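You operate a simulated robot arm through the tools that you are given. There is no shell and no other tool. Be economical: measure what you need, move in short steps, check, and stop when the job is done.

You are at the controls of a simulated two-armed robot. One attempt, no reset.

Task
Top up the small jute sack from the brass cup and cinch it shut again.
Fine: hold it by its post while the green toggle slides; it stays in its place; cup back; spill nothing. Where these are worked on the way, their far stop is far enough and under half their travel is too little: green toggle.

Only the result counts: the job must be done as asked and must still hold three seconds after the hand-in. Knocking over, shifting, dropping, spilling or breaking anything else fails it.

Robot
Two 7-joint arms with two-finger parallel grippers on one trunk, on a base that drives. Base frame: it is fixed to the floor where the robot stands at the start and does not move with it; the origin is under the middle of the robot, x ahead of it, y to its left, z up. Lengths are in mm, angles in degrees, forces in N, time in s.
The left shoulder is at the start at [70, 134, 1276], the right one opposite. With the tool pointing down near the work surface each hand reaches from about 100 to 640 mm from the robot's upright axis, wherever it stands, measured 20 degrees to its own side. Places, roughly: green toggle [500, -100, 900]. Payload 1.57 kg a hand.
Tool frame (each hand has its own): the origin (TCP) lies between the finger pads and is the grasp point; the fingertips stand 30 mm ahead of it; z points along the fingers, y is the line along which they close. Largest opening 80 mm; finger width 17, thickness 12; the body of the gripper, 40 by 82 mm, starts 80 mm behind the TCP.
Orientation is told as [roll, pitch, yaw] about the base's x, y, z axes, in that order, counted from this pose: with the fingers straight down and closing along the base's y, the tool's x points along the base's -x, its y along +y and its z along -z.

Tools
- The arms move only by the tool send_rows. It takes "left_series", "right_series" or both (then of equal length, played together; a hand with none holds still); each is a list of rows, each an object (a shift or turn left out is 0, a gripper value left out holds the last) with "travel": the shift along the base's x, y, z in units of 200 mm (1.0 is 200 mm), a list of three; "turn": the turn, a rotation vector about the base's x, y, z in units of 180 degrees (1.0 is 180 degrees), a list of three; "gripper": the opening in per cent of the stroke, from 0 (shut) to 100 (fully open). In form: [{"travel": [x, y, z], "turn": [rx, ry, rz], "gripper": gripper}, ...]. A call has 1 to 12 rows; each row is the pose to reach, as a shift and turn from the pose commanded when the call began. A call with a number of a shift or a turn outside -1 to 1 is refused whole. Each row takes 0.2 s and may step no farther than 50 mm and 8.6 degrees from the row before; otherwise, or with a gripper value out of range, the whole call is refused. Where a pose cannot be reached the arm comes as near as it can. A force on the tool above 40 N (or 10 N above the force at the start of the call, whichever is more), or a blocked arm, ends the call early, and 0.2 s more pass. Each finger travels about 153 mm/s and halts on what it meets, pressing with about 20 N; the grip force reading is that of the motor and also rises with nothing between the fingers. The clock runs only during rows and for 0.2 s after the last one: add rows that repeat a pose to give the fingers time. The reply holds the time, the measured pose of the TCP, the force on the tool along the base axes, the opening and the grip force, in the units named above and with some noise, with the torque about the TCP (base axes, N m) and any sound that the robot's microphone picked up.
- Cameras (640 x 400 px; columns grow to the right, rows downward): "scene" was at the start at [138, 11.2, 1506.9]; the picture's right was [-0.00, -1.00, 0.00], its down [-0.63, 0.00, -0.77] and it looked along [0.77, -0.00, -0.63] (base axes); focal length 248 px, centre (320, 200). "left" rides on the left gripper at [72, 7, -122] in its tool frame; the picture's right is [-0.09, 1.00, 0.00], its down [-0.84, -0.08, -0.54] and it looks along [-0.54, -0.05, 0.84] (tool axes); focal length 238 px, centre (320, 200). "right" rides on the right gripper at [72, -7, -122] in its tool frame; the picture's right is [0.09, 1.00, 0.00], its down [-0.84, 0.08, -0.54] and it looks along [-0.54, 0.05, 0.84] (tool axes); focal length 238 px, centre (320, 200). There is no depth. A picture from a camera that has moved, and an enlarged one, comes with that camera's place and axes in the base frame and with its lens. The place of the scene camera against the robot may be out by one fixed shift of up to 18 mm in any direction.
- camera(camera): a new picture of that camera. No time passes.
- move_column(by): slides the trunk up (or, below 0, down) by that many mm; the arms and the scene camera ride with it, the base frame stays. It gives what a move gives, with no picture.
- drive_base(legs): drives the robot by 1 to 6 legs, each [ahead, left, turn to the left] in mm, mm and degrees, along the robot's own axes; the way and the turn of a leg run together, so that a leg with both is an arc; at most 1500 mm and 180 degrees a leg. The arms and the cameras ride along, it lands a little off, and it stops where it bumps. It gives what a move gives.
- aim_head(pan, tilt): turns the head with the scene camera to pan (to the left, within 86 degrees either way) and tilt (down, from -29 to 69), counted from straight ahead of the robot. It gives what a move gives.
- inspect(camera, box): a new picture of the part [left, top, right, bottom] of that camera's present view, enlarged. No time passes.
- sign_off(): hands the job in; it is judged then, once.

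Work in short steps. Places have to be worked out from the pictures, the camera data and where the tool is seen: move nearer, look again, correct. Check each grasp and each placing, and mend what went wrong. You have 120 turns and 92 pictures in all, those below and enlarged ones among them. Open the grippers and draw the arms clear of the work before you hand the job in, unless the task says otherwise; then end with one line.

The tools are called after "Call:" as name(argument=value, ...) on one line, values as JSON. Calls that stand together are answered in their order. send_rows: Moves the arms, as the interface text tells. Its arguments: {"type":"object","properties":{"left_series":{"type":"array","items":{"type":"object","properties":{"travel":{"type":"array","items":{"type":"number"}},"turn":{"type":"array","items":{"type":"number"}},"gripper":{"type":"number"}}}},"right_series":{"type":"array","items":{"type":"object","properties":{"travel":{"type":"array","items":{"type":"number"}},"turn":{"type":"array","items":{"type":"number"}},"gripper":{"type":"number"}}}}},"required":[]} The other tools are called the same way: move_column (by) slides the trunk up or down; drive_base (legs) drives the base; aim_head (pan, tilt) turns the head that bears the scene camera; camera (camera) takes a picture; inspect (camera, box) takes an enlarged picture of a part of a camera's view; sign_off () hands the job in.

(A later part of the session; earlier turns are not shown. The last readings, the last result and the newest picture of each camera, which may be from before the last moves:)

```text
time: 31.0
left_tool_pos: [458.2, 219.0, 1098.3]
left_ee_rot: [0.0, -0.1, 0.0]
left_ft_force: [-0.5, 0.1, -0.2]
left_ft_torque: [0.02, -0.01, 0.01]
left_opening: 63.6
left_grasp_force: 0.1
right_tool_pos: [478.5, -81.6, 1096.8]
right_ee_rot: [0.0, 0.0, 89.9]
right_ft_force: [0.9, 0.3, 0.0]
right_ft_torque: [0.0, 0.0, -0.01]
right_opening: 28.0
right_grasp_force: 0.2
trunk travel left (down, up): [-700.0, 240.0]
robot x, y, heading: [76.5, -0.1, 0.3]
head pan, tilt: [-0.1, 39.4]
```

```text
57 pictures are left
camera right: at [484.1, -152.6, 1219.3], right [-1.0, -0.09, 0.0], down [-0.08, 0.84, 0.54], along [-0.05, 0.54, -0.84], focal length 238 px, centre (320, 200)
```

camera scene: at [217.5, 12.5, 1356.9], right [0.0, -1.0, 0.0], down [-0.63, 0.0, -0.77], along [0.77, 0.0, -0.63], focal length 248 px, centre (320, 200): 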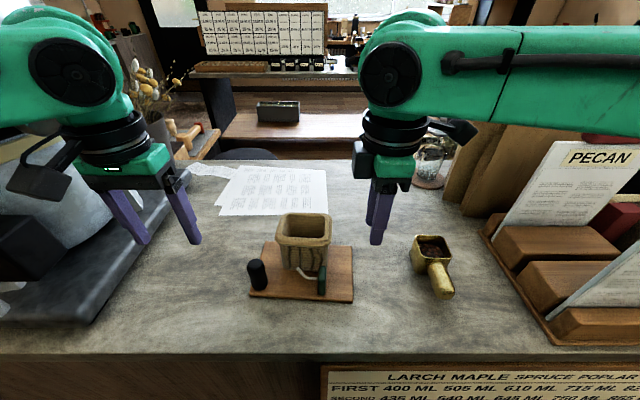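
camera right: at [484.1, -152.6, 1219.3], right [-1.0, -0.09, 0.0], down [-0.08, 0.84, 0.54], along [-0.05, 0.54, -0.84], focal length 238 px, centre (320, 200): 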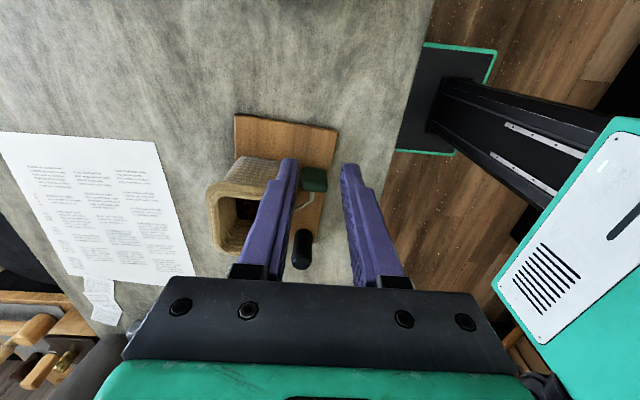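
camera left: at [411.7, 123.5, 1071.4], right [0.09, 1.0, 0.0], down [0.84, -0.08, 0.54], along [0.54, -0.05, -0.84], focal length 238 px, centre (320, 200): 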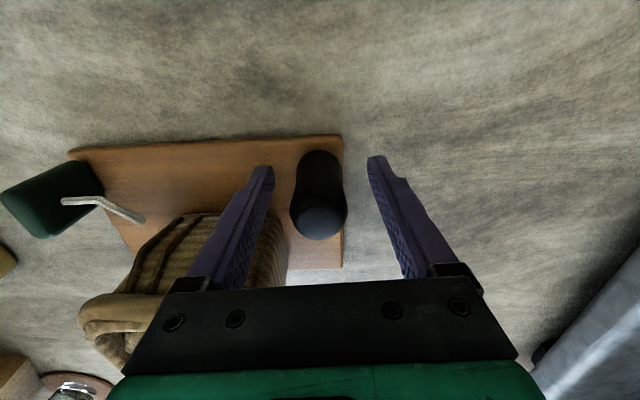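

The sack is open and holding. Next is the cup: I'll unyaw the right hand and move above its handle with the gripper open.

Call:
send_rows(right_series=[{"turn": [0, 0, -0.0455], "travel": [0, -0.06, 0], "gripper": 80}, {"turn": [0, 0, -0.091], "travel": [0, -0.12, 0]}, {"turn": [0, 0, -0.1365], "travel": [0, -0.18, 0]}, {"turn": [0, 0, -0.182], "travel": [0, -0.25, 0]}, {"turn": [0, 0, -0.2275], "travel": [0, -0.32, 0]}, {"turn": [0, 0, -0.273], "travel": [0, -0.39, 0]}, {"turn": [0, 0, -0.3185], "travel": [0, -0.46, 0]}, {"turn": [0, 0, -0.364], "travel": [0, -0.53, 0]}, {"turn": [0, 0, -0.4095], "travel": [0, -0.6, 0]}, {"turn": [0, 0, -0.455], "travel": [0.02, -0.67, -0.05]}, {"turn": [0, 0, -0.5], "travel": [0.04, -0.71, -0.1]}, {"turn": [0, 0, -0.5], "travel": [0.04, -0.71, -0.1]}])

Call:
camera(camera="right")

Call:
inspect(camera="scene", box=[360, 210, 500, 310])

```text
time: 33.6
left_tool_pos: [457.7, 216.3, 1098.4]
left_ee_rot: [-0.1, -0.1, 0.1]
left_ft_force: [0.1, 0.4, -0.2]
left_ft_torque: [0.0, 0.02, -0.02]
left_opening: 64.2
left_grasp_force: 0.0
right_tool_pos: [486.3, -224.4, 1075.7]
right_ee_rot: [0.0, 0.1, -0.3]
right_ft_force: [-0.1, 0.5, -0.6]
right_ft_torque: [0.0, -0.02, 0.02]
right_opening: 64.2
right_grasp_force: 0.1
trunk travel left (down, up): [-700.0, 240.0]
robot x, y, heading: [80.6, -0.5, -0.0]
head pan, tilt: [-0.1, 39.4]
```

```text
56 pictures are left
camera right: at [415.2, -230.7, 1199.3], right [-0.09, 1.0, 0.0], down [0.84, 0.07, 0.54], along [0.54, 0.05, -0.84], focal length 238 px, centre (320, 200)
```

right: 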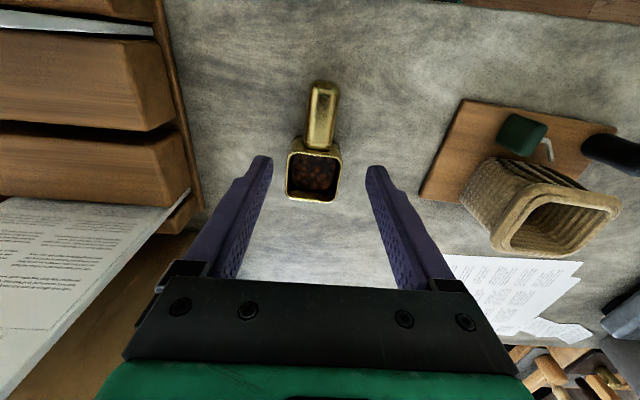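

```text
4.00 times, centred on (430, 260) of scene
camera zoom: at [217.3, 11.4, 1356.9], right [0.0, -1.0, 0.0], down [-0.63, 0.0, -0.77], along [0.77, 0.0, -0.63], focal length 993 px, centre (-120, -40)
```

zoom: 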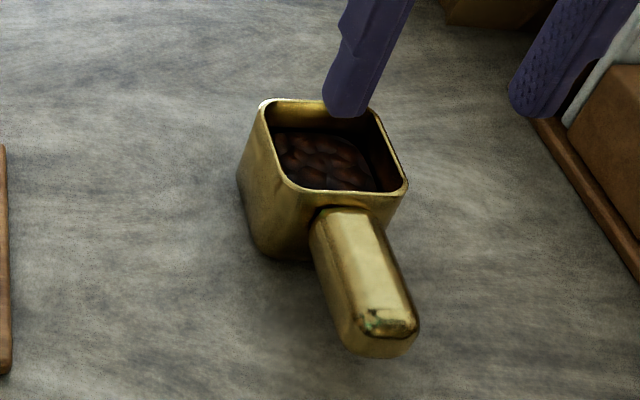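

The handle runs along x (444–500) at y≈-222, z≈948, and the cup body starts near x≈498. I'll descend so the fingers straddle the handle at x≈484.

Call:
send_rows(right_series=[{"travel": [-0.01, 0.012, -0.2]}, {"travel": [-0.01, 0.012, -0.4]}, {"travel": [-0.01, 0.012, -0.55]}, {"travel": [-0.01, 0.012, -0.63]}, {"travel": [-0.01, 0.012, -0.63]}])

Call:
camera(camera="right")

Call:
inspect(camera="scene", box=[360, 210, 500, 310])

```text
time: 34.8
left_tool_pos: [457.7, 218.3, 1098.9]
left_ee_rot: [0.0, -0.1, -0.1]
left_ft_force: [0.5, 0.4, -0.2]
left_ft_torque: [-0.02, 0.0, 0.01]
left_opening: 64.0
left_grasp_force: 0.0
right_tool_pos: [484.2, -220.8, 948.9]
right_ee_rot: [0.1, -0.1, -0.2]
right_ft_force: [0.4, 0.0, 1.2]
right_ft_torque: [0.0, 0.02, 0.0]
right_opening: 64.1
right_grasp_force: 0.1
trunk travel left (down, up): [-700.0, 240.0]
robot x, y, heading: [77.3, -1.3, 0.1]
head pan, tilt: [-0.1, 39.4]
```

```text
54 pictures are left
camera right: at [413.0, -228.1, 1073.3], right [-0.09, 1.0, 0.0], down [0.84, 0.08, 0.54], along [0.54, 0.05, -0.84], focal length 238 px, centre (320, 200)
```

right: 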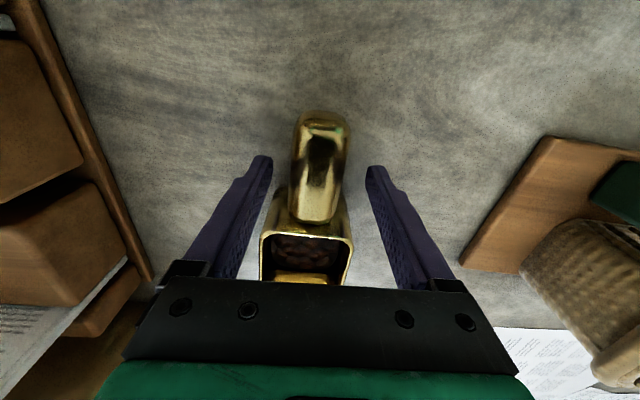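

```text
4.00 times, centred on (430, 260) of scene
camera zoom: at [217.4, 11.2, 1356.9], right [0.0, -1.0, 0.0], down [-0.63, 0.0, -0.77], along [0.77, 0.0, -0.63], focal length 993 px, centre (-120, -40)
```

zoom: 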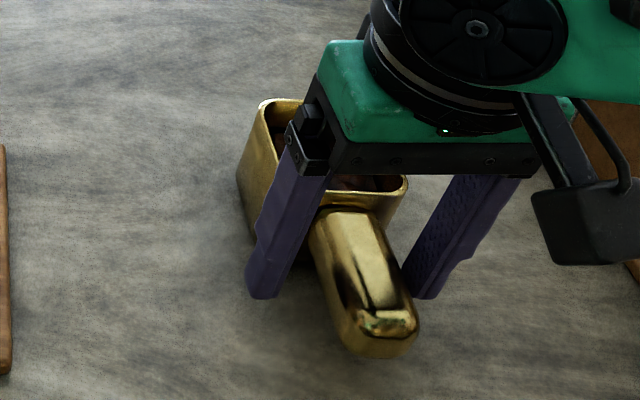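

The handle centre is at y≈-224, so I'll shift 3 mm and close on it.

Call:
send_rows(right_series=[{"travel": [0, -0.014, 0]}, {"travel": [0, -0.014, 0]}, {"travel": [0, -0.014, 0], "gripper": 50}, {"travel": [0, -0.014, 0], "gripper": 20}, {"travel": [0, -0.014, 0], "gripper": 20}, {"travel": [0, -0.014, 0], "gripper": 20}])

Call:
camera(camera="right")

```text
time: 36.2
left_tool_pos: [457.4, 218.5, 1099.0]
left_ee_rot: [0.0, 0.0, 0.0]
left_ft_force: [0.0, -0.1, 0.2]
left_ft_torque: [-0.04, -0.01, -0.01]
left_opening: 64.2
left_grasp_force: 0.1
right_tool_pos: [484.9, -224.4, 950.8]
right_ee_rot: [0.0, 0.0, 0.0]
right_ft_force: [0.5, 0.9, 0.1]
right_ft_torque: [0.01, -0.05, -0.08]
right_opening: 31.6
right_grasp_force: 20.5
trunk travel left (down, up): [-700.0, 240.0]
robot x, y, heading: [79.9, 2.7, 0.1]
head pan, tilt: [-0.1, 39.4]
```

```text
52 pictures are left
camera right: at [412.9, -230.8, 1073.4], right [-0.09, 1.0, 0.0], down [0.84, 0.08, 0.54], along [0.54, 0.05, -0.84], focal length 238 px, centre (320, 200)
```

right: 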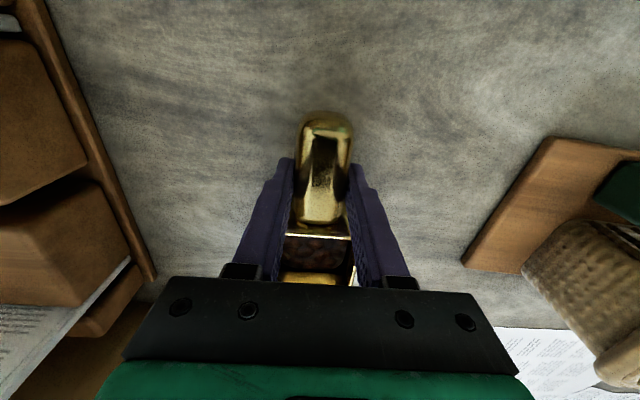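

Gripped at 31.6 mm, with the commanded pose about [484.3, -223.6, 949.7]. I'll lift slowly 30 mm and check for sag.

Call:
send_rows(right_series=[{"travel": [0, 0, 0.03]}, {"travel": [0, 0, 0.07]}, {"travel": [0, 0, 0.11]}, {"travel": [0, 0, 0.15]}, {"travel": [0, 0, 0.15]}])

Call:
inspect(camera="scene", box=[360, 200, 500, 300])

Call:
camera(camera="right")

```text
time: 37.4
left_tool_pos: [458.3, 217.1, 1099.3]
left_ee_rot: [-0.1, 0.0, 0.0]
left_ft_force: [-0.2, 0.5, 0.8]
left_ft_torque: [-0.01, -0.03, 0.02]
left_opening: 63.9
left_grasp_force: 0.2
right_tool_pos: [484.2, -223.6, 981.0]
right_ee_rot: [0.1, 0.0, -0.1]
right_ft_force: [0.0, 0.7, -2.3]
right_ft_torque: [0.0, 0.08, -0.01]
right_opening: 32.2
right_grasp_force: 20.3
trunk travel left (down, up): [-700.0, 240.0]
robot x, y, heading: [82.8, 1.9, 0.1]
head pan, tilt: [-0.1, 39.4]
```

```text
4.00 times, centred on (430, 250) of scene
camera zoom: at [217.9, 11.0, 1356.8], right [0.0, -1.0, 0.0], down [-0.63, 0.0, -0.77], along [0.77, 0.0, -0.63], focal length 993 px, centre (-120, 0)
```

zoom: 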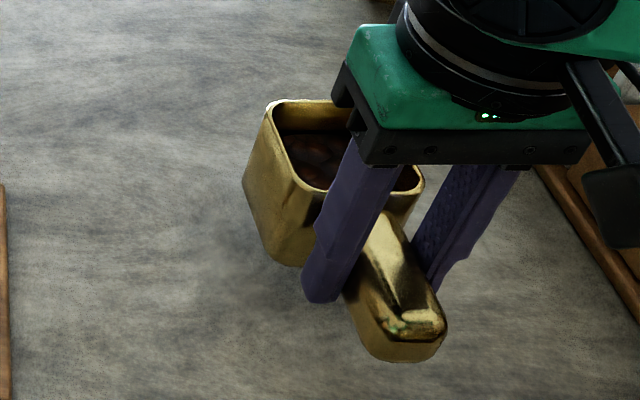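

```text
50 pictures are left
camera right: at [412.9, -231.2, 1103.3], right [-0.09, 1.0, 0.0], down [0.84, 0.08, 0.54], along [0.54, 0.05, -0.84], focal length 238 px, centre (320, 200)
```

right: 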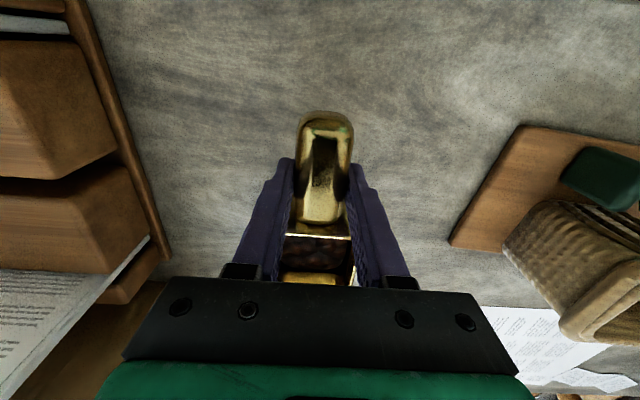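

The cup weighs about 2.3 N and hangs level. I'll raise it to z≈1115 and carry it towards the sack, stopping short.

Call:
send_rows(right_series=[{"travel": [0, 0, 0.15]}, {"travel": [0, 0, 0.3]}, {"travel": [0, 0, 0.45]}, {"travel": [0, 0, 0.6]}, {"travel": [0.01, 0.1, 0.67]}, {"travel": [0.02, 0.25, 0.67]}, {"travel": [0.03, 0.4, 0.67]}, {"travel": [0.04, 0.55, 0.67]}, {"travel": [0.05, 0.7, 0.67]}, {"travel": [0.05, 0.8, 0.67]}, {"travel": [0.05, 0.8, 0.67]}])

Call:
camera(camera="right")

Call:
camera(camera="scene")

```text
time: 39.8
left_tool_pos: [457.2, 216.6, 1098.9]
left_ee_rot: [0.0, -0.2, -0.1]
left_ft_force: [0.3, 0.1, -0.4]
left_ft_torque: [0.0, -0.01, -0.01]
left_opening: 63.9
left_grasp_force: 0.1
right_tool_pos: [494.4, -73.3, 1114.2]
right_ee_rot: [0.0, -0.1, -0.1]
right_ft_force: [0.1, -0.3, -2.2]
right_ft_torque: [-0.01, 0.06, 0.0]
right_opening: 32.0
right_grasp_force: 20.3
right hand out of reach, approached as far as the arm can: row 10, 11
trunk travel left (down, up): [-700.0, 240.0]
robot x, y, heading: [80.7, 0.4, 0.2]
head pan, tilt: [-0.1, 39.4]
```

```text
49 pictures are left
camera right: at [422.3, -80.5, 1237.8], right [-0.09, 1.0, 0.0], down [0.84, 0.07, 0.54], along [0.54, 0.05, -0.84], focal length 238 px, centre (320, 200)
```

right: 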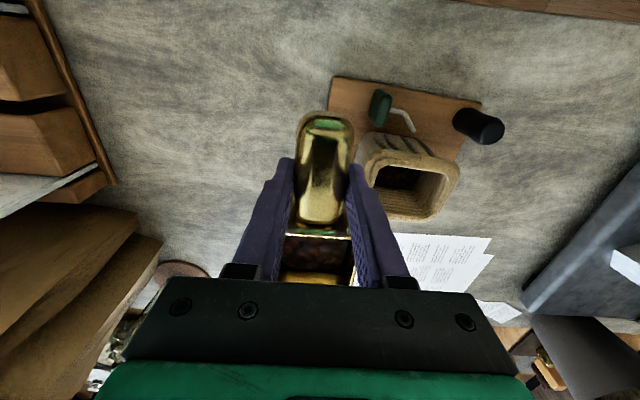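

```text
48 pictures are left
camera scene: at [216.9, 10.9, 1356.9], right [0.0, -1.0, 0.0], down [-0.63, 0.0, -0.77], along [0.77, 0.0, -0.63], focal length 248 px, centre (320, 200)
```

scene: 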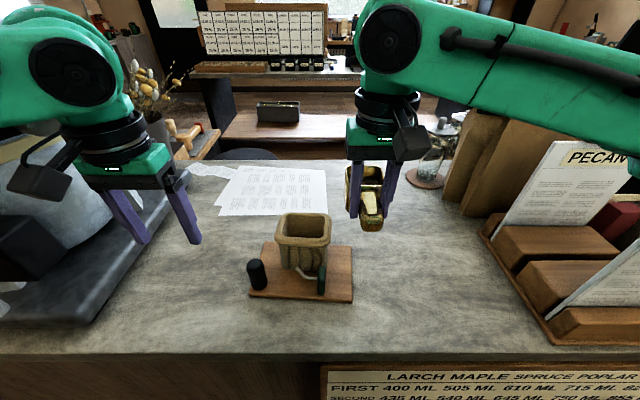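

This pose hits the reach limit. I'll tuck the left hand in, then turn the base left 15°, which swings the right shoulder towards the sack and the left arm away from the machine.

Call:
send_rows(left_series=[{"travel": [-0.1, -0.1, 0.1]}, {"travel": [-0.2, -0.2, 0.2]}, {"travel": [-0.3, -0.3, 0.3]}, {"travel": [-0.35, -0.4, 0.4]}, {"travel": [-0.35, -0.4, 0.4]}])

Call:
drive_base(legs=[[0, 0, 8], [0, 0, 7]])

Call:
camera(camera="scene")

Call:
camera(camera="right")

```text
time: 41.0
left_tool_pos: [388.3, 139.0, 1179.4]
left_ee_rot: [0.0, 0.1, 0.0]
left_ft_force: [-0.6, 0.1, 0.2]
left_ft_torque: [-0.04, -0.03, 0.03]
left_opening: 63.8
left_grasp_force: 0.1
right_tool_pos: [495.6, -73.1, 1115.0]
right_ee_rot: [-0.1, 0.0, -0.2]
right_ft_force: [-0.1, -0.2, -2.0]
right_ft_torque: [-0.01, 0.1, -0.01]
right_opening: 32.1
right_grasp_force: 20.0
trunk travel left (down, up): [-700.0, 240.0]
robot x, y, heading: [80.8, 1.5, 0.0]
head pan, tilt: [-0.1, 39.4]
```

```text
time: 42.6
left_tool_pos: [342.3, 212.8, 1177.6]
left_ee_rot: [0.1, 0.1, 15.1]
left_ft_force: [0.6, -0.1, -0.2]
left_ft_torque: [-0.02, -0.03, 0.0]
left_opening: 64.1
left_grasp_force: 0.0
right_tool_pos: [500.7, 37.2, 1114.9]
right_ee_rot: [0.1, 0.0, 14.9]
right_ft_force: [0.5, -0.1, -2.2]
right_ft_torque: [-0.05, 0.06, 0.0]
right_opening: 31.8
right_grasp_force: 20.3
trunk travel left (down, up): [-700.0, 240.0]
robot x, y, heading: [83.0, -1.3, 15.2]
head pan, tilt: [-0.1, 39.4]
```

```text
47 pictures are left
camera scene: at [213.7, 45.1, 1356.8], right [0.26, -0.97, 0.0], down [-0.61, -0.16, -0.77], along [0.75, 0.2, -0.63], focal length 248 px, centre (320, 200)
```

scene: 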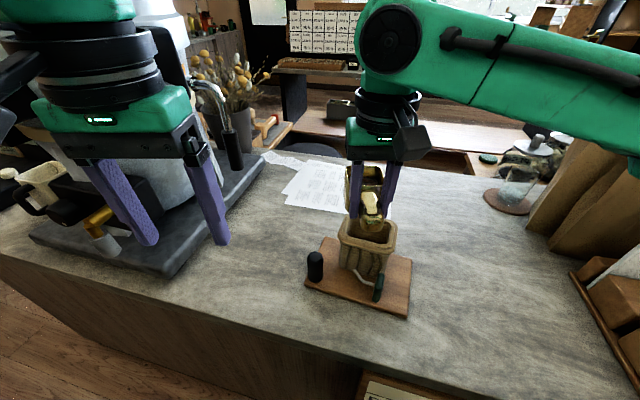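

```text
46 pictures are left
camera right: at [432.6, 10.7, 1237.3], right [-0.35, 0.94, 0.0], down [0.79, 0.29, 0.54], along [0.51, 0.19, -0.84], focal length 238 px, centre (320, 200)
```

right: 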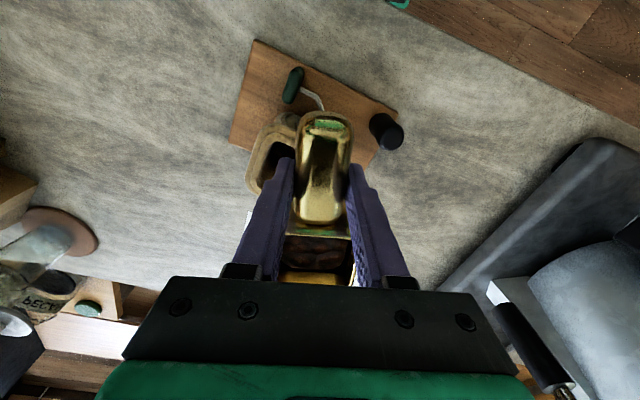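

The cup now hovers over the sack. I estimate the mouth centre at [547, 34]. I'll shift about 8 mm to pouring position and roll 35° about the handle axis (fingers swinging to +y') to test reach.

Call:
send_rows(right_series=[{"travel": [-0.02, 0.005, 0]}, {"travel": [-0.04, 0.01, 0]}, {"travel": [-0.04, 0.01, 0], "turn": [0.0376, 0.0101, 0]}, {"travel": [-0.04, 0.01, 0], "turn": [0.0751, 0.0201, 0]}, {"travel": [-0.04, 0.01, 0], "turn": [0.1127, 0.0302, 0]}, {"travel": [-0.04, 0.01, 0], "turn": [0.1503, 0.0403, 0]}, {"travel": [-0.04, 0.01, 0], "turn": [0.1878, 0.0503, 0]}, {"travel": [-0.04, 0.01, 0], "turn": [0.1878, 0.0503, 0]}])

Call:
camera(camera="right")

Call:
inspect(camera="scene", box=[270, 130, 470, 290])

```text
time: 44.4
left_tool_pos: [342.4, 213.3, 1178.9]
left_ee_rot: [0.0, -0.1, 15.1]
left_ft_force: [0.7, 0.3, 0.1]
left_ft_torque: [-0.02, 0.0, -0.03]
left_opening: 64.2
left_grasp_force: 0.0
right_tool_pos: [492.7, 39.0, 1113.9]
right_ee_rot: [35.1, 0.0, 15.0]
right_ft_force: [-0.2, -0.4, -1.9]
right_ft_torque: [-0.05, 0.06, 0.05]
right_opening: 31.7
right_grasp_force: 20.1
trunk travel left (down, up): [-700.0, 240.0]
robot x, y, heading: [79.4, -0.1, 15.1]
head pan, tilt: [-0.1, 39.4]
```

```text
45 pictures are left
camera right: at [441.7, -52.3, 1211.7], right [-0.3, 0.76, 0.57], down [0.87, -0.02, 0.49], along [0.39, 0.65, -0.66], focal length 238 px, centre (320, 200)
```

right: 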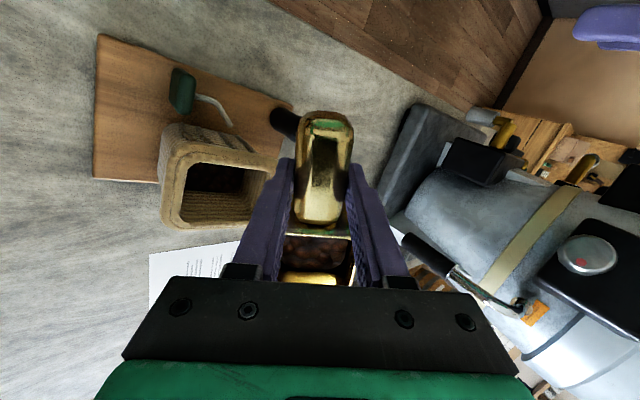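

```text
2.50 times, centred on (370, 210) of scene
camera zoom: at [213.2, 47.0, 1356.8], right [0.26, -0.97, 0.0], down [-0.61, -0.16, -0.77], along [0.75, 0.2, -0.63], focal length 620 px, centre (195, 175)
```

zoom: 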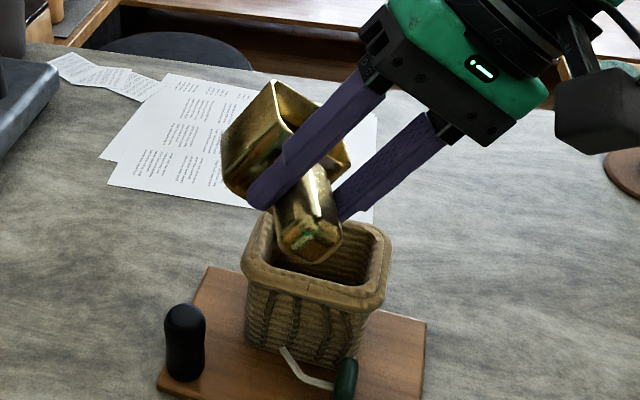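

Roll is reachable, and the sack interior is seen at x 519–578, y -5–67. To align the cup lip with the mouth, I'll unyaw 15° and set the TCP at [495, 56], lowering a bit.

Call:
send_rows(right_series=[{"travel": [0.005, 0.03, 0], "turn": [0, 0, -0.0417]}, {"travel": [0.012, 0.06, 0], "turn": [0, 0, -0.0833]}, {"travel": [0.012, 0.085, -0.08], "turn": [0, 0, -0.0833]}, {"travel": [0.012, 0.085, -0.12], "turn": [0, 0, -0.0833]}, {"travel": [0.012, 0.085, -0.12], "turn": [0, 0, -0.0833]}])

Call:
inspect(camera="scene", box=[270, 130, 470, 290])

Call:
camera(camera="right")

```text
time: 45.6
left_tool_pos: [342.6, 213.1, 1177.9]
left_ee_rot: [0.0, -0.1, 15.1]
left_ft_force: [-0.1, -0.4, -0.9]
left_ft_torque: [0.04, 0.0, 0.01]
left_opening: 64.2
left_grasp_force: 0.1
right_tool_pos: [494.4, 55.8, 1090.9]
right_ee_rot: [35.0, 0.0, -0.1]
right_ft_force: [0.0, -0.2, -1.8]
right_ft_torque: [-0.06, 0.08, 0.01]
right_opening: 31.9
right_grasp_force: 19.7
trunk travel left (down, up): [-700.0, 240.0]
robot x, y, heading: [81.0, -1.5, 15.1]
head pan, tilt: [-0.1, 39.4]
```

```text
2.50 times, centred on (370, 210) of scene
camera zoom: at [212.9, 46.5, 1356.9], right [0.26, -0.97, 0.0], down [-0.61, -0.16, -0.77], along [0.75, 0.2, -0.63], focal length 620 px, centre (195, 175)
```

zoom: 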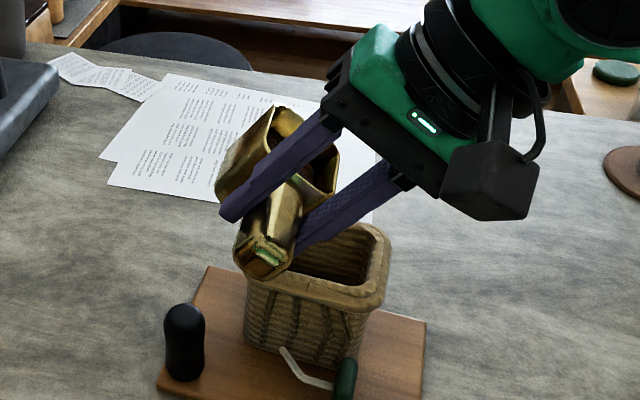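

```text
42 pictures are left
camera right: at [422.0, -19.6, 1187.9], right [-0.09, 0.82, 0.57], down [0.84, -0.25, 0.49], along [0.54, 0.52, -0.66], focal length 238 px, centre (320, 200)
```

right: 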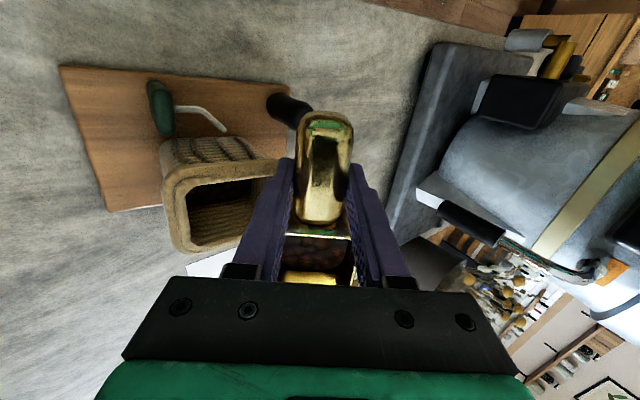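

The lip lines up over the mouth (about x 525–572, y≈26). I'll roll on slowly to 65°.

Call:
send_rows(right_series=[{"turn": [0.03, 0, 0], "travel": [0, 0, -0.02]}, {"turn": [0.06, 0, 0], "travel": [0, 0, -0.04]}, {"turn": [0.09, 0, 0], "travel": [0, 0, -0.05]}, {"turn": [0.12, 0, 0], "travel": [0, 0, -0.06]}, {"turn": [0.145, 0, 0], "travel": [0, 0, -0.06]}, {"turn": [0.167, 0, 0], "travel": [0, 0, -0.06]}, {"turn": [0.167, 0, 0], "travel": [0, 0, -0.06]}])

Call:
inspect(camera="scene", box=[270, 130, 470, 290])

Call:
camera(camera="right")

```text
time: 47.2
left_tool_pos: [343.0, 213.8, 1178.7]
left_ee_rot: [0.0, -0.1, 15.1]
left_ft_force: [-0.1, 0.2, -0.3]
left_ft_torque: [0.03, -0.03, 0.0]
left_opening: 64.1
left_grasp_force: 0.0
right_tool_pos: [494.0, 56.8, 1076.9]
right_ee_rot: [65.1, 0.0, -0.1]
right_ft_force: [0.2, -0.6, -2.1]
right_ft_torque: [-0.04, 0.08, 0.04]
right_opening: 31.8
right_grasp_force: 19.7
trunk travel left (down, up): [-700.0, 240.0]
robot x, y, heading: [78.9, -1.7, 15.1]
head pan, tilt: [-0.1, 39.4]
```

```text
2.50 times, centred on (370, 210) of scene
camera zoom: at [213.1, 46.5, 1356.8], right [0.26, -0.97, 0.0], down [-0.61, -0.16, -0.77], along [0.75, 0.2, -0.63], focal length 620 px, centre (195, 175)
```

zoom: 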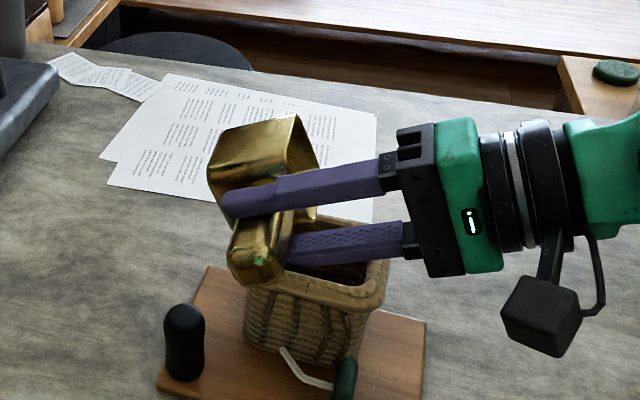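

```text
40 pictures are left
camera right: at [422.2, -57.2, 1124.7], right [-0.09, 0.42, 0.9], down [0.84, -0.46, 0.3], along [0.54, 0.78, -0.31], focal length 238 px, centre (320, 200)
```

right: 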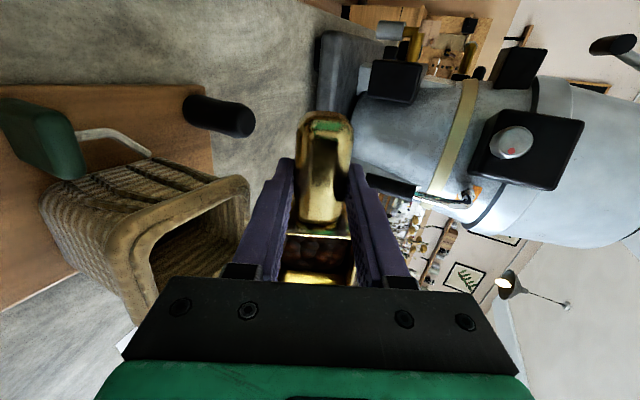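

The beans have not flowed yet (load unchanged). I'll continue the roll slowly to 92°, keeping the height so the gripper clears the rim.

Call:
send_rows(right_series=[{"turn": [0.025, 0, 0]}, {"turn": [0.05, 0, 0]}, {"turn": [0.075, 0, 0]}, {"turn": [0.1, 0, 0]}, {"turn": [0.125, 0, 0]}, {"turn": [0.15, 0, 0]}, {"turn": [0.15, 0, 0]}, {"turn": [0.15, 0, 0]}])

Call:
inspect(camera="scene", box=[270, 130, 470, 290])

Call:
camera(camera="right")

```text
time: 49.0
left_tool_pos: [341.0, 213.5, 1178.6]
left_ee_rot: [-0.1, 0.1, 15.1]
left_ft_force: [-0.9, 0.3, -0.1]
left_ft_torque: [-0.01, 0.01, 0.0]
left_opening: 64.0
left_grasp_force: 0.0
right_tool_pos: [489.8, 55.5, 1083.0]
right_ee_rot: [82.5, 0.0, -0.4]
right_ft_force: [-0.3, 0.1, -1.6]
right_ft_torque: [-0.09, 0.07, -0.01]
right_opening: 31.8
right_grasp_force: 20.3
right hand out of reach, approached as far as the arm can: row 4, 5, 6, 7, 8
trunk travel left (down, up): [-700.0, 240.0]
robot x, y, heading: [79.0, -1.3, 15.0]
head pan, tilt: [-0.1, 39.4]
```

```text
2.50 times, centred on (370, 210) of scene
camera zoom: at [213.2, 46.5, 1356.8], right [0.26, -0.97, 0.0], down [-0.61, -0.16, -0.77], along [0.75, 0.2, -0.63], focal length 620 px, centre (195, 175)
```

zoom: 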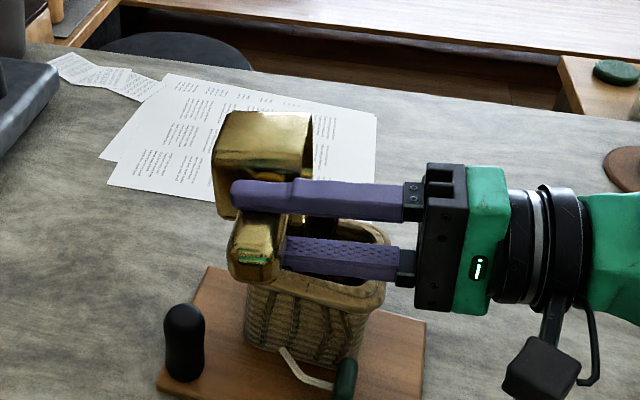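

```text
38 pictures are left
camera right: at [416.3, -66.3, 1093.8], right [-0.09, 0.13, 0.99], down [0.83, -0.53, 0.15], along [0.55, 0.84, -0.06], focal length 238 px, centre (320, 200)
```

right: 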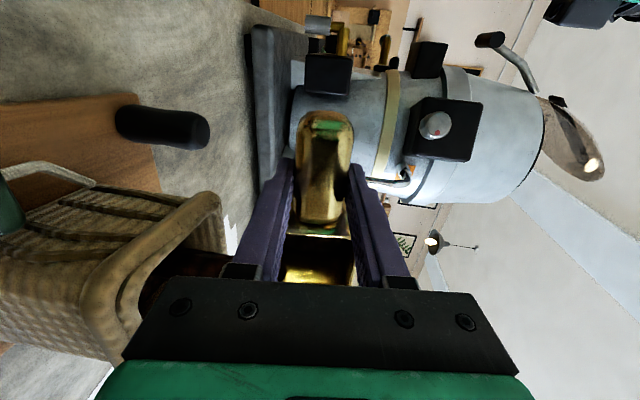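

Beans have flowed into the sack, but the roll stopped at 82°. I'll look at what remains in the cup.

Call:
inspect(camera="right", box=[220, 200, 420, 310])

Call:
camera(camera="left")

```text
3.20 times, centred on (320, 255) of right
camera zoom: at [416.3, -66.3, 1093.8], right [-0.09, 0.13, 0.99], down [0.83, -0.53, 0.15], along [0.55, 0.84, -0.06], focal length 763 px, centre (320, 24)
```

zoom: 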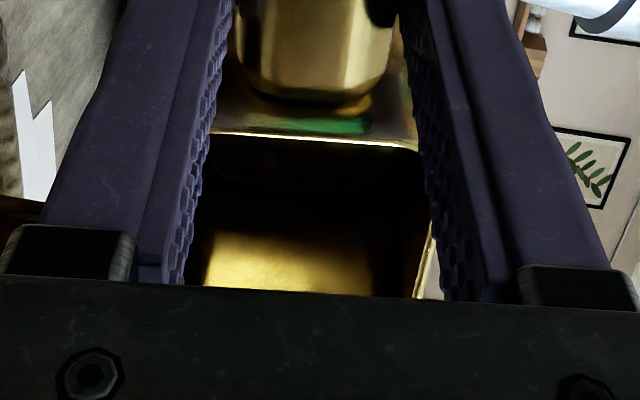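

```text
36 pictures are left
camera left: at [272.1, 200.9, 1299.8], right [-0.17, 0.99, 0.0], down [0.83, 0.14, 0.54], along [0.53, 0.09, -0.84], focal length 238 px, centre (320, 200)
```

left: 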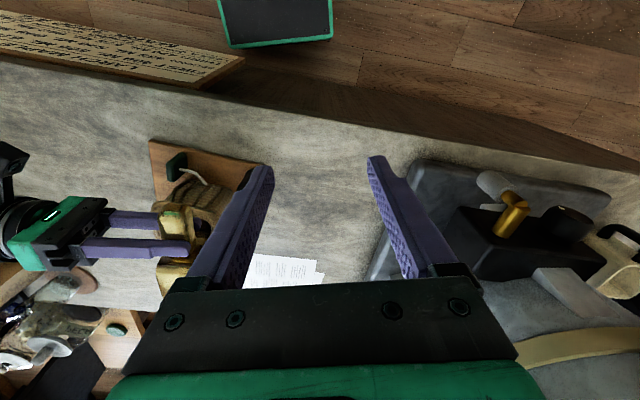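

The cup looks nearly empty, but the low side is dark and unclear. I'll try a little more tilt combined with a small yaw to get round the joint limit.

Call:
send_rows(right_series=[{"turn": [0, 0, -0.03]}, {"turn": [0.02, 0, -0.06]}, {"turn": [0.05, 0, -0.08]}, {"turn": [0.08, 0, -0.08]}, {"turn": [0.1, 0, -0.08]}, {"turn": [0.1, 0, -0.08]}])

Call:
inspect(camera="right", box=[220, 200, 420, 310])

Call:
inspect(camera="scene", box=[270, 130, 470, 290])

```text
time: 50.4
left_tool_pos: [341.6, 213.4, 1179.4]
left_ee_rot: [0.0, -0.1, 15.1]
left_ft_force: [0.2, 0.0, -0.2]
left_ft_torque: [0.05, 0.01, 0.03]
left_opening: 64.1
left_grasp_force: 0.0
right_tool_pos: [492.9, 47.4, 1096.5]
right_ee_rot: [90.9, 1.1, -15.1]
right_ft_force: [-0.2, -0.3, -1.2]
right_ft_torque: [-0.01, 0.13, -0.02]
right_opening: 31.8
right_grasp_force: 19.8
right hand out of reach, approached as far as the arm can: row 3, 4, 5, 6
trunk travel left (down, up): [-700.0, 240.0]
robot x, y, heading: [77.4, 1.3, 15.3]
head pan, tilt: [-0.1, 39.4]
```

```text
3.20 times, centred on (320, 255) of right
camera zoom: at [391.3, -50.3, 1089.7], right [-0.07, 0.0, 1.0], down [0.67, -0.74, 0.05], along [0.74, 0.67, 0.05], focal length 763 px, centre (320, 24)
```

zoom: 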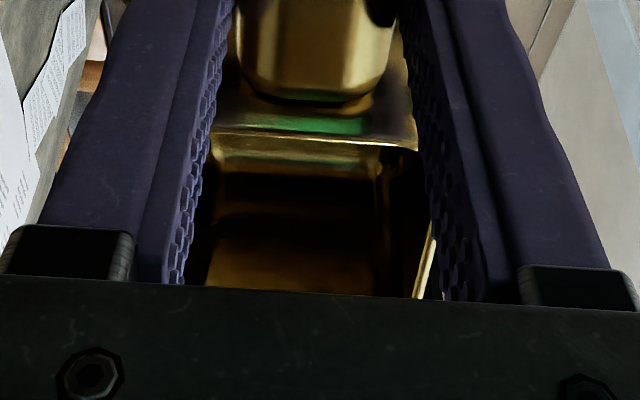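

```text
2.50 times, centred on (370, 210) of scene
camera zoom: at [213.2, 46.2, 1356.8], right [0.26, -0.97, 0.0], down [-0.61, -0.16, -0.77], along [0.75, 0.2, -0.63], focal length 620 px, centre (195, 175)
```

zoom: 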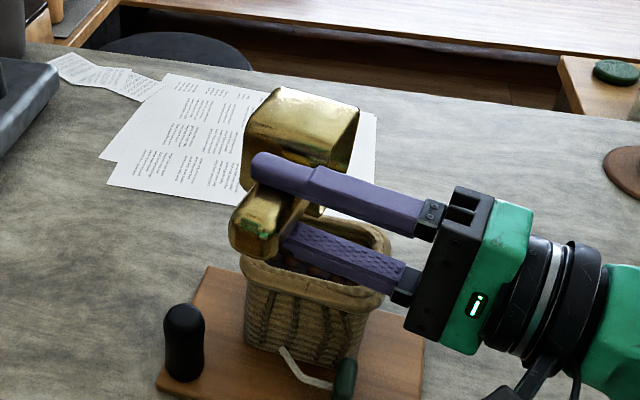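

Roll is now 91°, the inside looks bare brass, and the load dropped from 2.1 to 1.2 N. I'll do one more small increment to shed any last beans.

Call:
send_rows(right_series=[{"turn": [0, 0, -0.03], "travel": [0, 0, 0.03]}, {"turn": [0.03, 0, -0.05], "travel": [-0.02, 0, 0.06]}, {"turn": [0.06, 0, -0.05], "travel": [-0.02, 0, 0.08]}, {"turn": [0.08, -0.02, -0.05], "travel": [-0.02, 0, 0.08]}, {"turn": [0.08, -0.02, -0.05], "travel": [-0.02, 0, 0.08]}])

Call:
inspect(camera="right", box=[220, 200, 420, 310])

```text
time: 51.6
left_tool_pos: [344.5, 213.6, 1177.3]
left_ee_rot: [0.1, 0.0, 15.1]
left_ft_force: [0.3, 0.4, 0.0]
left_ft_torque: [-0.01, -0.01, 0.0]
left_opening: 63.8
left_grasp_force: 0.0
right_tool_pos: [541.1, 67.0, 1146.8]
right_ee_rot: [105.7, 2.8, -23.6]
right_ft_force: [0.6, 0.8, -2.2]
right_ft_torque: [-0.02, 0.11, 0.02]
right_opening: 32.0
right_grasp_force: 19.6
right hand out of reach, approached as far as the arm can: row 1, 2, 3, 4, 5
trunk travel left (down, up): [-700.0, 240.0]
robot x, y, heading: [81.8, 1.4, 15.1]
head pan, tilt: [-0.1, 39.4]
```

```text
3.20 times, centred on (320, 255) of right
camera zoom: at [426.8, -9.7, 1111.9], right [-0.15, -0.23, 0.96], down [0.55, -0.83, -0.11], along [0.82, 0.51, 0.25], focal length 763 px, centre (320, 24)
```

zoom: 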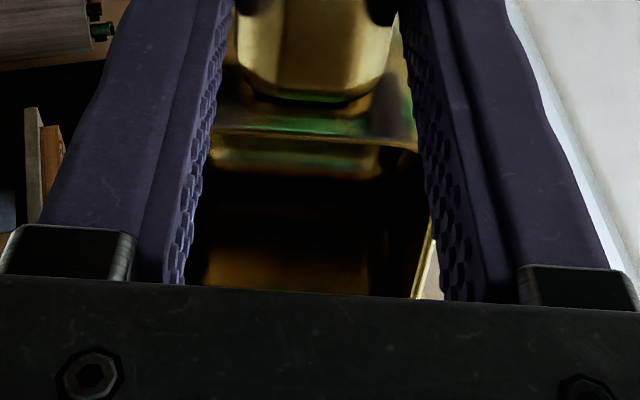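

The arm drifted while searching for reach, so I'm checking for spills before moving on.

Call:
inspect(camera="scene", box=[270, 120, 470, 290])

```text
2.35 times, centred on (370, 205) of scene
camera zoom: at [214.6, 47.0, 1356.7], right [0.26, -0.97, 0.0], down [-0.61, -0.16, -0.77], along [0.75, 0.2, -0.64], focal length 584 px, centre (202, 188)
```

zoom: 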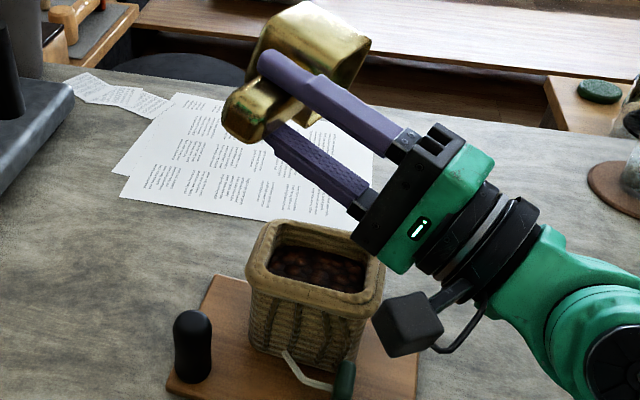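

The sack is filled nearly to the top and there are no spills in view. I'll roll the cup back about its handle axis while drawing it back, staying high.

Call:
send_rows(right_series=[{"turn": [-0.038, 0.0166, 0], "travel": [-0.025, -0.023, 0]}, {"turn": [-0.076, 0.033, 0], "travel": [-0.05, -0.046, 0]}, {"turn": [-0.114, 0.05, 0], "travel": [-0.075, -0.069, 0]}, {"turn": [-0.152, 0.0665, 0], "travel": [-0.1, -0.092, 0]}, {"turn": [-0.19, 0.083, 0], "travel": [-0.125, -0.115, 0]}, {"turn": [-0.228, 0.0995, 0], "travel": [-0.15, -0.138, 0]}, {"turn": [-0.266, 0.116, 0], "travel": [-0.175, -0.161, 0]}, {"turn": [-0.305, 0.133, 0], "travel": [-0.2, -0.185, 0]}, {"turn": [-0.305, 0.133, 0], "travel": [-0.2, -0.185, 0]}])

```text
time: 53.6
left_tool_pos: [342.0, 213.6, 1178.5]
left_ee_rot: [0.0, 0.0, 15.0]
left_ft_force: [0.4, 0.6, -0.4]
left_ft_torque: [0.03, -0.04, 0.01]
left_opening: 64.0
left_grasp_force: 0.0
right_tool_pos: [499.8, 29.6, 1149.4]
right_ee_rot: [45.6, 1.2, -25.9]
right_ft_force: [1.0, 0.3, -1.8]
right_ft_torque: [-0.05, 0.06, -0.02]
right_opening: 31.5
right_grasp_force: 20.5
right hand out of reach, approached as far as the arm can: row 2
trunk travel left (down, up): [-700.0, 240.0]
robot x, y, heading: [82.7, 0.9, 15.1]
head pan, tilt: [-0.1, 39.4]
```

Finishing the unroll.

Call:
send_rows(right_series=[{"turn": [-0.038, 0.0185, 0]}, {"turn": [-0.076, 0.037, 0]}, {"turn": [-0.114, 0.0555, 0]}, {"turn": [-0.152, 0.074, 0]}, {"turn": [-0.19, 0.0923, 0]}, {"turn": [-0.228, 0.1107, 0]}, {"turn": [-0.228, 0.1107, 0]}])

```text
time: 55.2
left_tool_pos: [341.2, 212.7, 1178.6]
left_ee_rot: [0.0, 0.0, 15.1]
left_ft_force: [0.7, -0.1, 0.3]
left_ft_torque: [0.01, 0.0, -0.01]
left_opening: 63.7
left_grasp_force: 0.0
right_tool_pos: [500.0, 27.1, 1150.0]
right_ee_rot: [0.9, 0.9, -26.7]
right_ft_force: [0.9, -0.3, -1.9]
right_ft_torque: [0.04, 0.08, 0.01]
right_opening: 31.5
right_grasp_force: 19.9
trunk travel left (down, up): [-700.0, 240.0]
robot x, y, heading: [81.3, -0.5, 15.1]
head pan, tilt: [-0.1, 39.4]
```

Now yaw the cup back to robot-frame zero and draw it to -y.

Call:
send_rows(right_series=[{"turn": [0, 0, 0.04], "travel": [0, -0.06, 0]}, {"turn": [0, 0, 0.08], "travel": [0, -0.12, 0]}, {"turn": [0, 0, 0.12], "travel": [0, -0.18, 0]}, {"turn": [0, 0, 0.16], "travel": [0, -0.24, 0]}, {"turn": [-0.003, -0.003, 0.2], "travel": [0, -0.3, 0]}, {"turn": [-0.005, -0.006, 0.232], "travel": [0, -0.36, -0.05]}, {"turn": [-0.005, -0.006, 0.232], "travel": [0, -0.36, -0.05]}])

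Call:
drive_base(legs=[[0, 0, -8], [0, 0, -7]])

Call:
camera(camera="scene")

Call:
camera(camera="right")

```text
time: 56.8
left_tool_pos: [342.9, 213.3, 1178.7]
left_ee_rot: [0.0, 0.0, 15.1]
left_ft_force: [0.7, -0.4, 0.3]
left_ft_torque: [0.04, -0.01, 0.02]
left_opening: 64.1
left_grasp_force: 0.1
right_tool_pos: [499.7, -41.6, 1139.0]
right_ee_rot: [-0.8, -0.2, 15.1]
right_ft_force: [0.6, 0.0, -1.7]
right_ft_torque: [0.0, 0.05, 0.05]
right_opening: 31.8
right_grasp_force: 20.4
trunk travel left (down, up): [-700.0, 240.0]
robot x, y, heading: [80.8, 1.4, 15.5]
head pan, tilt: [-0.1, 39.4]
```

```text
time: 58.4
left_tool_pos: [388.3, 139.0, 1178.5]
left_ee_rot: [-0.1, 0.0, 0.2]
left_ft_force: [0.1, 0.4, 0.2]
left_ft_torque: [0.01, 0.01, 0.01]
left_opening: 64.1
left_grasp_force: 0.2
right_tool_pos: [474.7, -147.7, 1139.6]
right_ee_rot: [-0.7, -0.2, 0.1]
right_ft_force: [0.0, 0.0, -2.2]
right_ft_torque: [-0.03, 0.06, 0.05]
right_opening: 31.7
right_grasp_force: 19.8
trunk travel left (down, up): [-700.0, 240.0]
robot x, y, heading: [83.5, 3.7, 0.2]
head pan, tilt: [-0.1, 39.4]
```

```text
31 pictures are left
camera scene: at [217.9, 13.0, 1356.8], right [0.0, -1.0, 0.0], down [-0.63, 0.0, -0.77], along [0.77, 0.0, -0.63], focal length 248 px, centre (320, 200)
```

scene: 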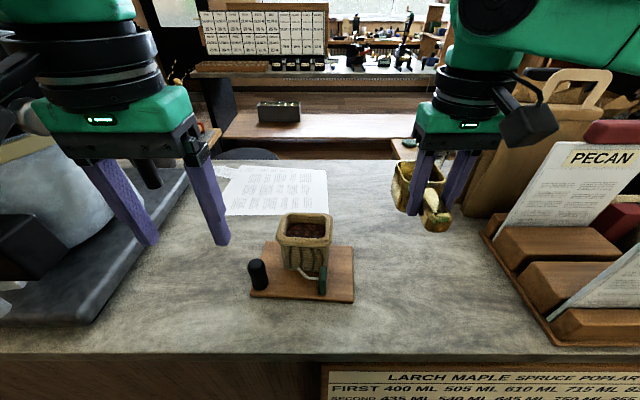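

```text
30 pictures are left
camera right: at [402.0, -153.3, 1262.7], right [-0.09, 1.0, -0.01], down [0.83, 0.09, 0.54], along [0.54, 0.04, -0.84], focal length 238 px, centre (320, 200)
```

right: 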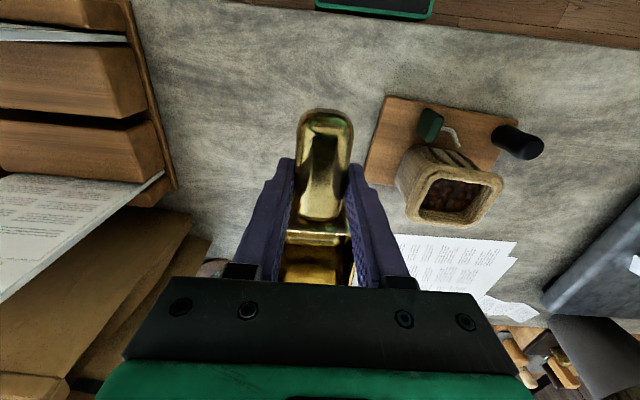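

The cup is empty and nothing is spilled. I'll carry it back above its original place and lower it to just above the counter.

Call:
send_rows(right_series=[{"travel": [0.024, -0.19, 0], "turn": [0.004, 0, 0]}, {"travel": [0.048, -0.38, 0], "turn": [0.004, 0.001, 0]}, {"travel": [0.048, -0.38, -0.2], "turn": [0.004, 0.001, 0]}, {"travel": [0.048, -0.38, -0.4], "turn": [0.004, 0.001, 0]}, {"travel": [0.048, -0.38, -0.6], "turn": [0.004, 0.001, 0]}, {"travel": [0.048, -0.38, -0.8], "turn": [0.004, 0.001, 0]}, {"travel": [0.048, -0.38, -0.9], "turn": [0.004, 0.001, 0]}, {"travel": [0.048, -0.38, -0.9], "turn": [0.004, 0.001, 0]}])

Call:
inspect(camera="scene", box=[360, 210, 500, 310])

```text
time: 60.2
left_tool_pos: [388.7, 137.9, 1177.4]
left_ee_rot: [0.0, 0.1, 0.2]
left_ft_force: [0.9, -0.9, -0.6]
left_ft_torque: [-0.04, -0.01, 0.03]
left_opening: 64.0
left_grasp_force: 0.0
right_tool_pos: [483.4, -224.4, 960.1]
right_ee_rot: [0.1, -0.1, 0.2]
right_ft_force: [0.1, -0.4, -2.1]
right_ft_torque: [-0.03, 0.08, 0.03]
right_opening: 31.5
right_grasp_force: 20.0
trunk travel left (down, up): [-700.0, 240.0]
robot x, y, heading: [84.3, 0.5, 0.1]
head pan, tilt: [-0.1, 39.4]
```

```text
4.00 times, centred on (430, 260) of scene
camera zoom: at [217.6, 11.4, 1356.9], right [0.0, -1.0, 0.0], down [-0.63, 0.0, -0.77], along [0.77, 0.0, -0.63], focal length 993 px, centre (-120, -40)
```

zoom: 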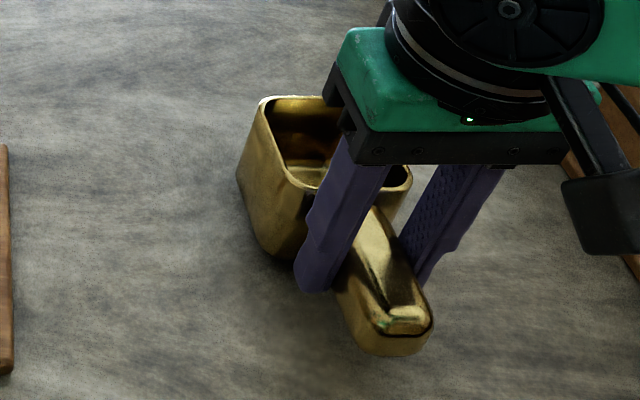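

It lines up with its original place. I'll lower in small steps until the load comes off.

Call:
send_rows(right_series=[{"travel": [0.004, 0.003, -0.02]}, {"travel": [0.004, 0.003, -0.035]}, {"travel": [0.004, 0.003, -0.045]}, {"travel": [0.004, 0.003, -0.051]}, {"travel": [0.004, 0.003, -0.051]}])

```text
time: 61.4
left_tool_pos: [384.5, 137.8, 1179.4]
left_ee_rot: [0.0, -0.2, 0.2]
left_ft_force: [0.5, 0.1, 0.1]
left_ft_torque: [0.01, -0.01, -0.01]
left_opening: 64.0
left_grasp_force: 0.0
right_tool_pos: [485.4, -224.3, 952.3]
right_ee_rot: [0.1, -0.4, 0.1]
right_ft_force: [3.4, -5.8, 23.4]
right_ft_torque: [-0.13, -0.78, -0.1]
right_opening: 31.7
right_grasp_force: 19.9
trunk travel left (down, up): [-700.0, 240.0]
robot x, y, heading: [76.9, -2.8, -0.0]
head pan, tilt: [-0.1, 39.4]
```

It's touching down (23 N), so I'll ease up 2 mm and then release.

Call:
send_rows(right_series=[{"travel": [0, 0, 0.008]}, {"travel": [0, 0, 0.012]}, {"travel": [0, 0, 0.012]}])

```text
time: 62.2
left_tool_pos: [388.2, 138.9, 1178.8]
left_ee_rot: [0.0, 0.0, 0.2]
left_ft_force: [-0.5, -0.4, 0.4]
left_ft_torque: [-0.01, -0.02, 0.0]
left_opening: 63.9
left_grasp_force: 0.1
right_tool_pos: [484.1, -224.6, 950.6]
right_ee_rot: [0.1, 0.2, 0.1]
right_ft_force: [0.3, 0.5, -2.1]
right_ft_torque: [0.01, 0.07, -0.01]
right_opening: 31.9
right_grasp_force: 20.2
trunk travel left (down, up): [-700.0, 240.0]
robot x, y, heading: [82.8, -1.7, 0.1]
head pan, tilt: [-0.1, 39.4]
```

Call:
send_rows(right_series=[{"travel": [0, 0, -0.003]}, {"travel": [0, 0, -0.006]}, {"travel": [0, 0, -0.006]}])

```text
time: 63.0
left_tool_pos: [387.4, 138.2, 1178.5]
left_ee_rot: [0.0, 0.0, 0.2]
left_ft_force: [0.2, 0.4, -0.7]
left_ft_torque: [-0.01, 0.01, 0.01]
left_opening: 64.1
left_grasp_force: 0.1
right_tool_pos: [485.4, -224.1, 949.2]
right_ee_rot: [0.1, 0.0, 0.0]
right_ft_force: [0.6, -0.4, -2.4]
right_ft_torque: [-0.02, 0.11, 0.03]
right_opening: 31.7
right_grasp_force: 20.0
trunk travel left (down, up): [-700.0, 240.0]
robot x, y, heading: [77.4, 2.0, 0.2]
head pan, tilt: [-0.1, 39.4]
```

The cup is still just hanging, so I'll go another millimetre down and then open.

Call:
send_rows(right_series=[{"travel": [0, 0, -0.003]}, {"travel": [0, 0, -0.005]}, {"travel": [0, 0, -0.005]}])

```text
time: 63.8
left_tool_pos: [388.1, 138.2, 1177.8]
left_ee_rot: [-0.1, 0.0, 0.1]
left_ft_force: [-0.4, -0.1, -0.7]
left_ft_torque: [0.03, -0.01, -0.01]
left_opening: 63.9
left_grasp_force: 0.0
right_tool_pos: [484.9, -224.1, 950.5]
right_ee_rot: [0.1, 0.1, 0.2]
right_ft_force: [-0.2, 0.3, -1.3]
right_ft_torque: [0.02, 0.07, 0.01]
right_opening: 31.9
right_grasp_force: 19.7
trunk travel left (down, up): [-700.0, 240.0]
robot x, y, heading: [80.3, -1.1, 0.3]
head pan, tilt: [-0.1, 39.4]
```

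The load is starting to come off (-1.3 N). The cup is essentially seated, so I'll open and rise.

Call:
send_rows(right_series=[{"travel": [0, 0, -0.002]}, {"travel": [0, 0, -0.002], "gripper": 50}, {"travel": [0, 0, -0.002], "gripper": 80}, {"travel": [0, 0, -0.002], "gripper": 80}, {"travel": [0, 0, 0.15]}, {"travel": [0, 0, 0.35]}, {"travel": [0, 0, 0.55]}, {"travel": [0, 0, 0.75]}, {"travel": [0, 0, 0.75]}])

Call:
inspect(camera="scene", box=[360, 210, 500, 310])

```text
time: 65.8
left_tool_pos: [388.3, 138.7, 1178.5]
left_ee_rot: [0.0, 0.0, 0.3]
left_ft_force: [0.0, 0.6, -0.7]
left_ft_torque: [0.01, 0.0, 0.0]
left_opening: 64.1
left_grasp_force: 0.0
right_tool_pos: [483.9, -225.2, 1099.9]
right_ee_rot: [0.1, 0.0, 0.1]
right_ft_force: [0.1, 0.5, -1.1]
right_ft_torque: [0.01, 0.02, 0.01]
right_opening: 63.8
right_grasp_force: 0.1
trunk travel left (down, up): [-700.0, 240.0]
robot x, y, heading: [80.7, 0.2, 0.2]
head pan, tilt: [-0.1, 39.4]
```

```text
4.00 times, centred on (430, 260) of scene
camera zoom: at [217.8, 11.3, 1356.8], right [0.0, -1.0, 0.0], down [-0.63, 0.0, -0.77], along [0.77, 0.0, -0.63], focal length 993 px, centre (-120, -40)
```

zoom: 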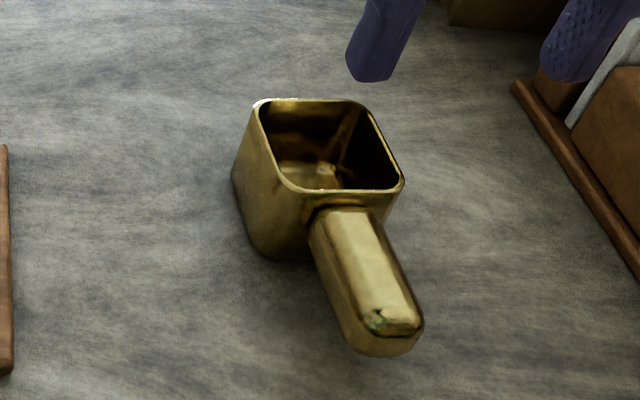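

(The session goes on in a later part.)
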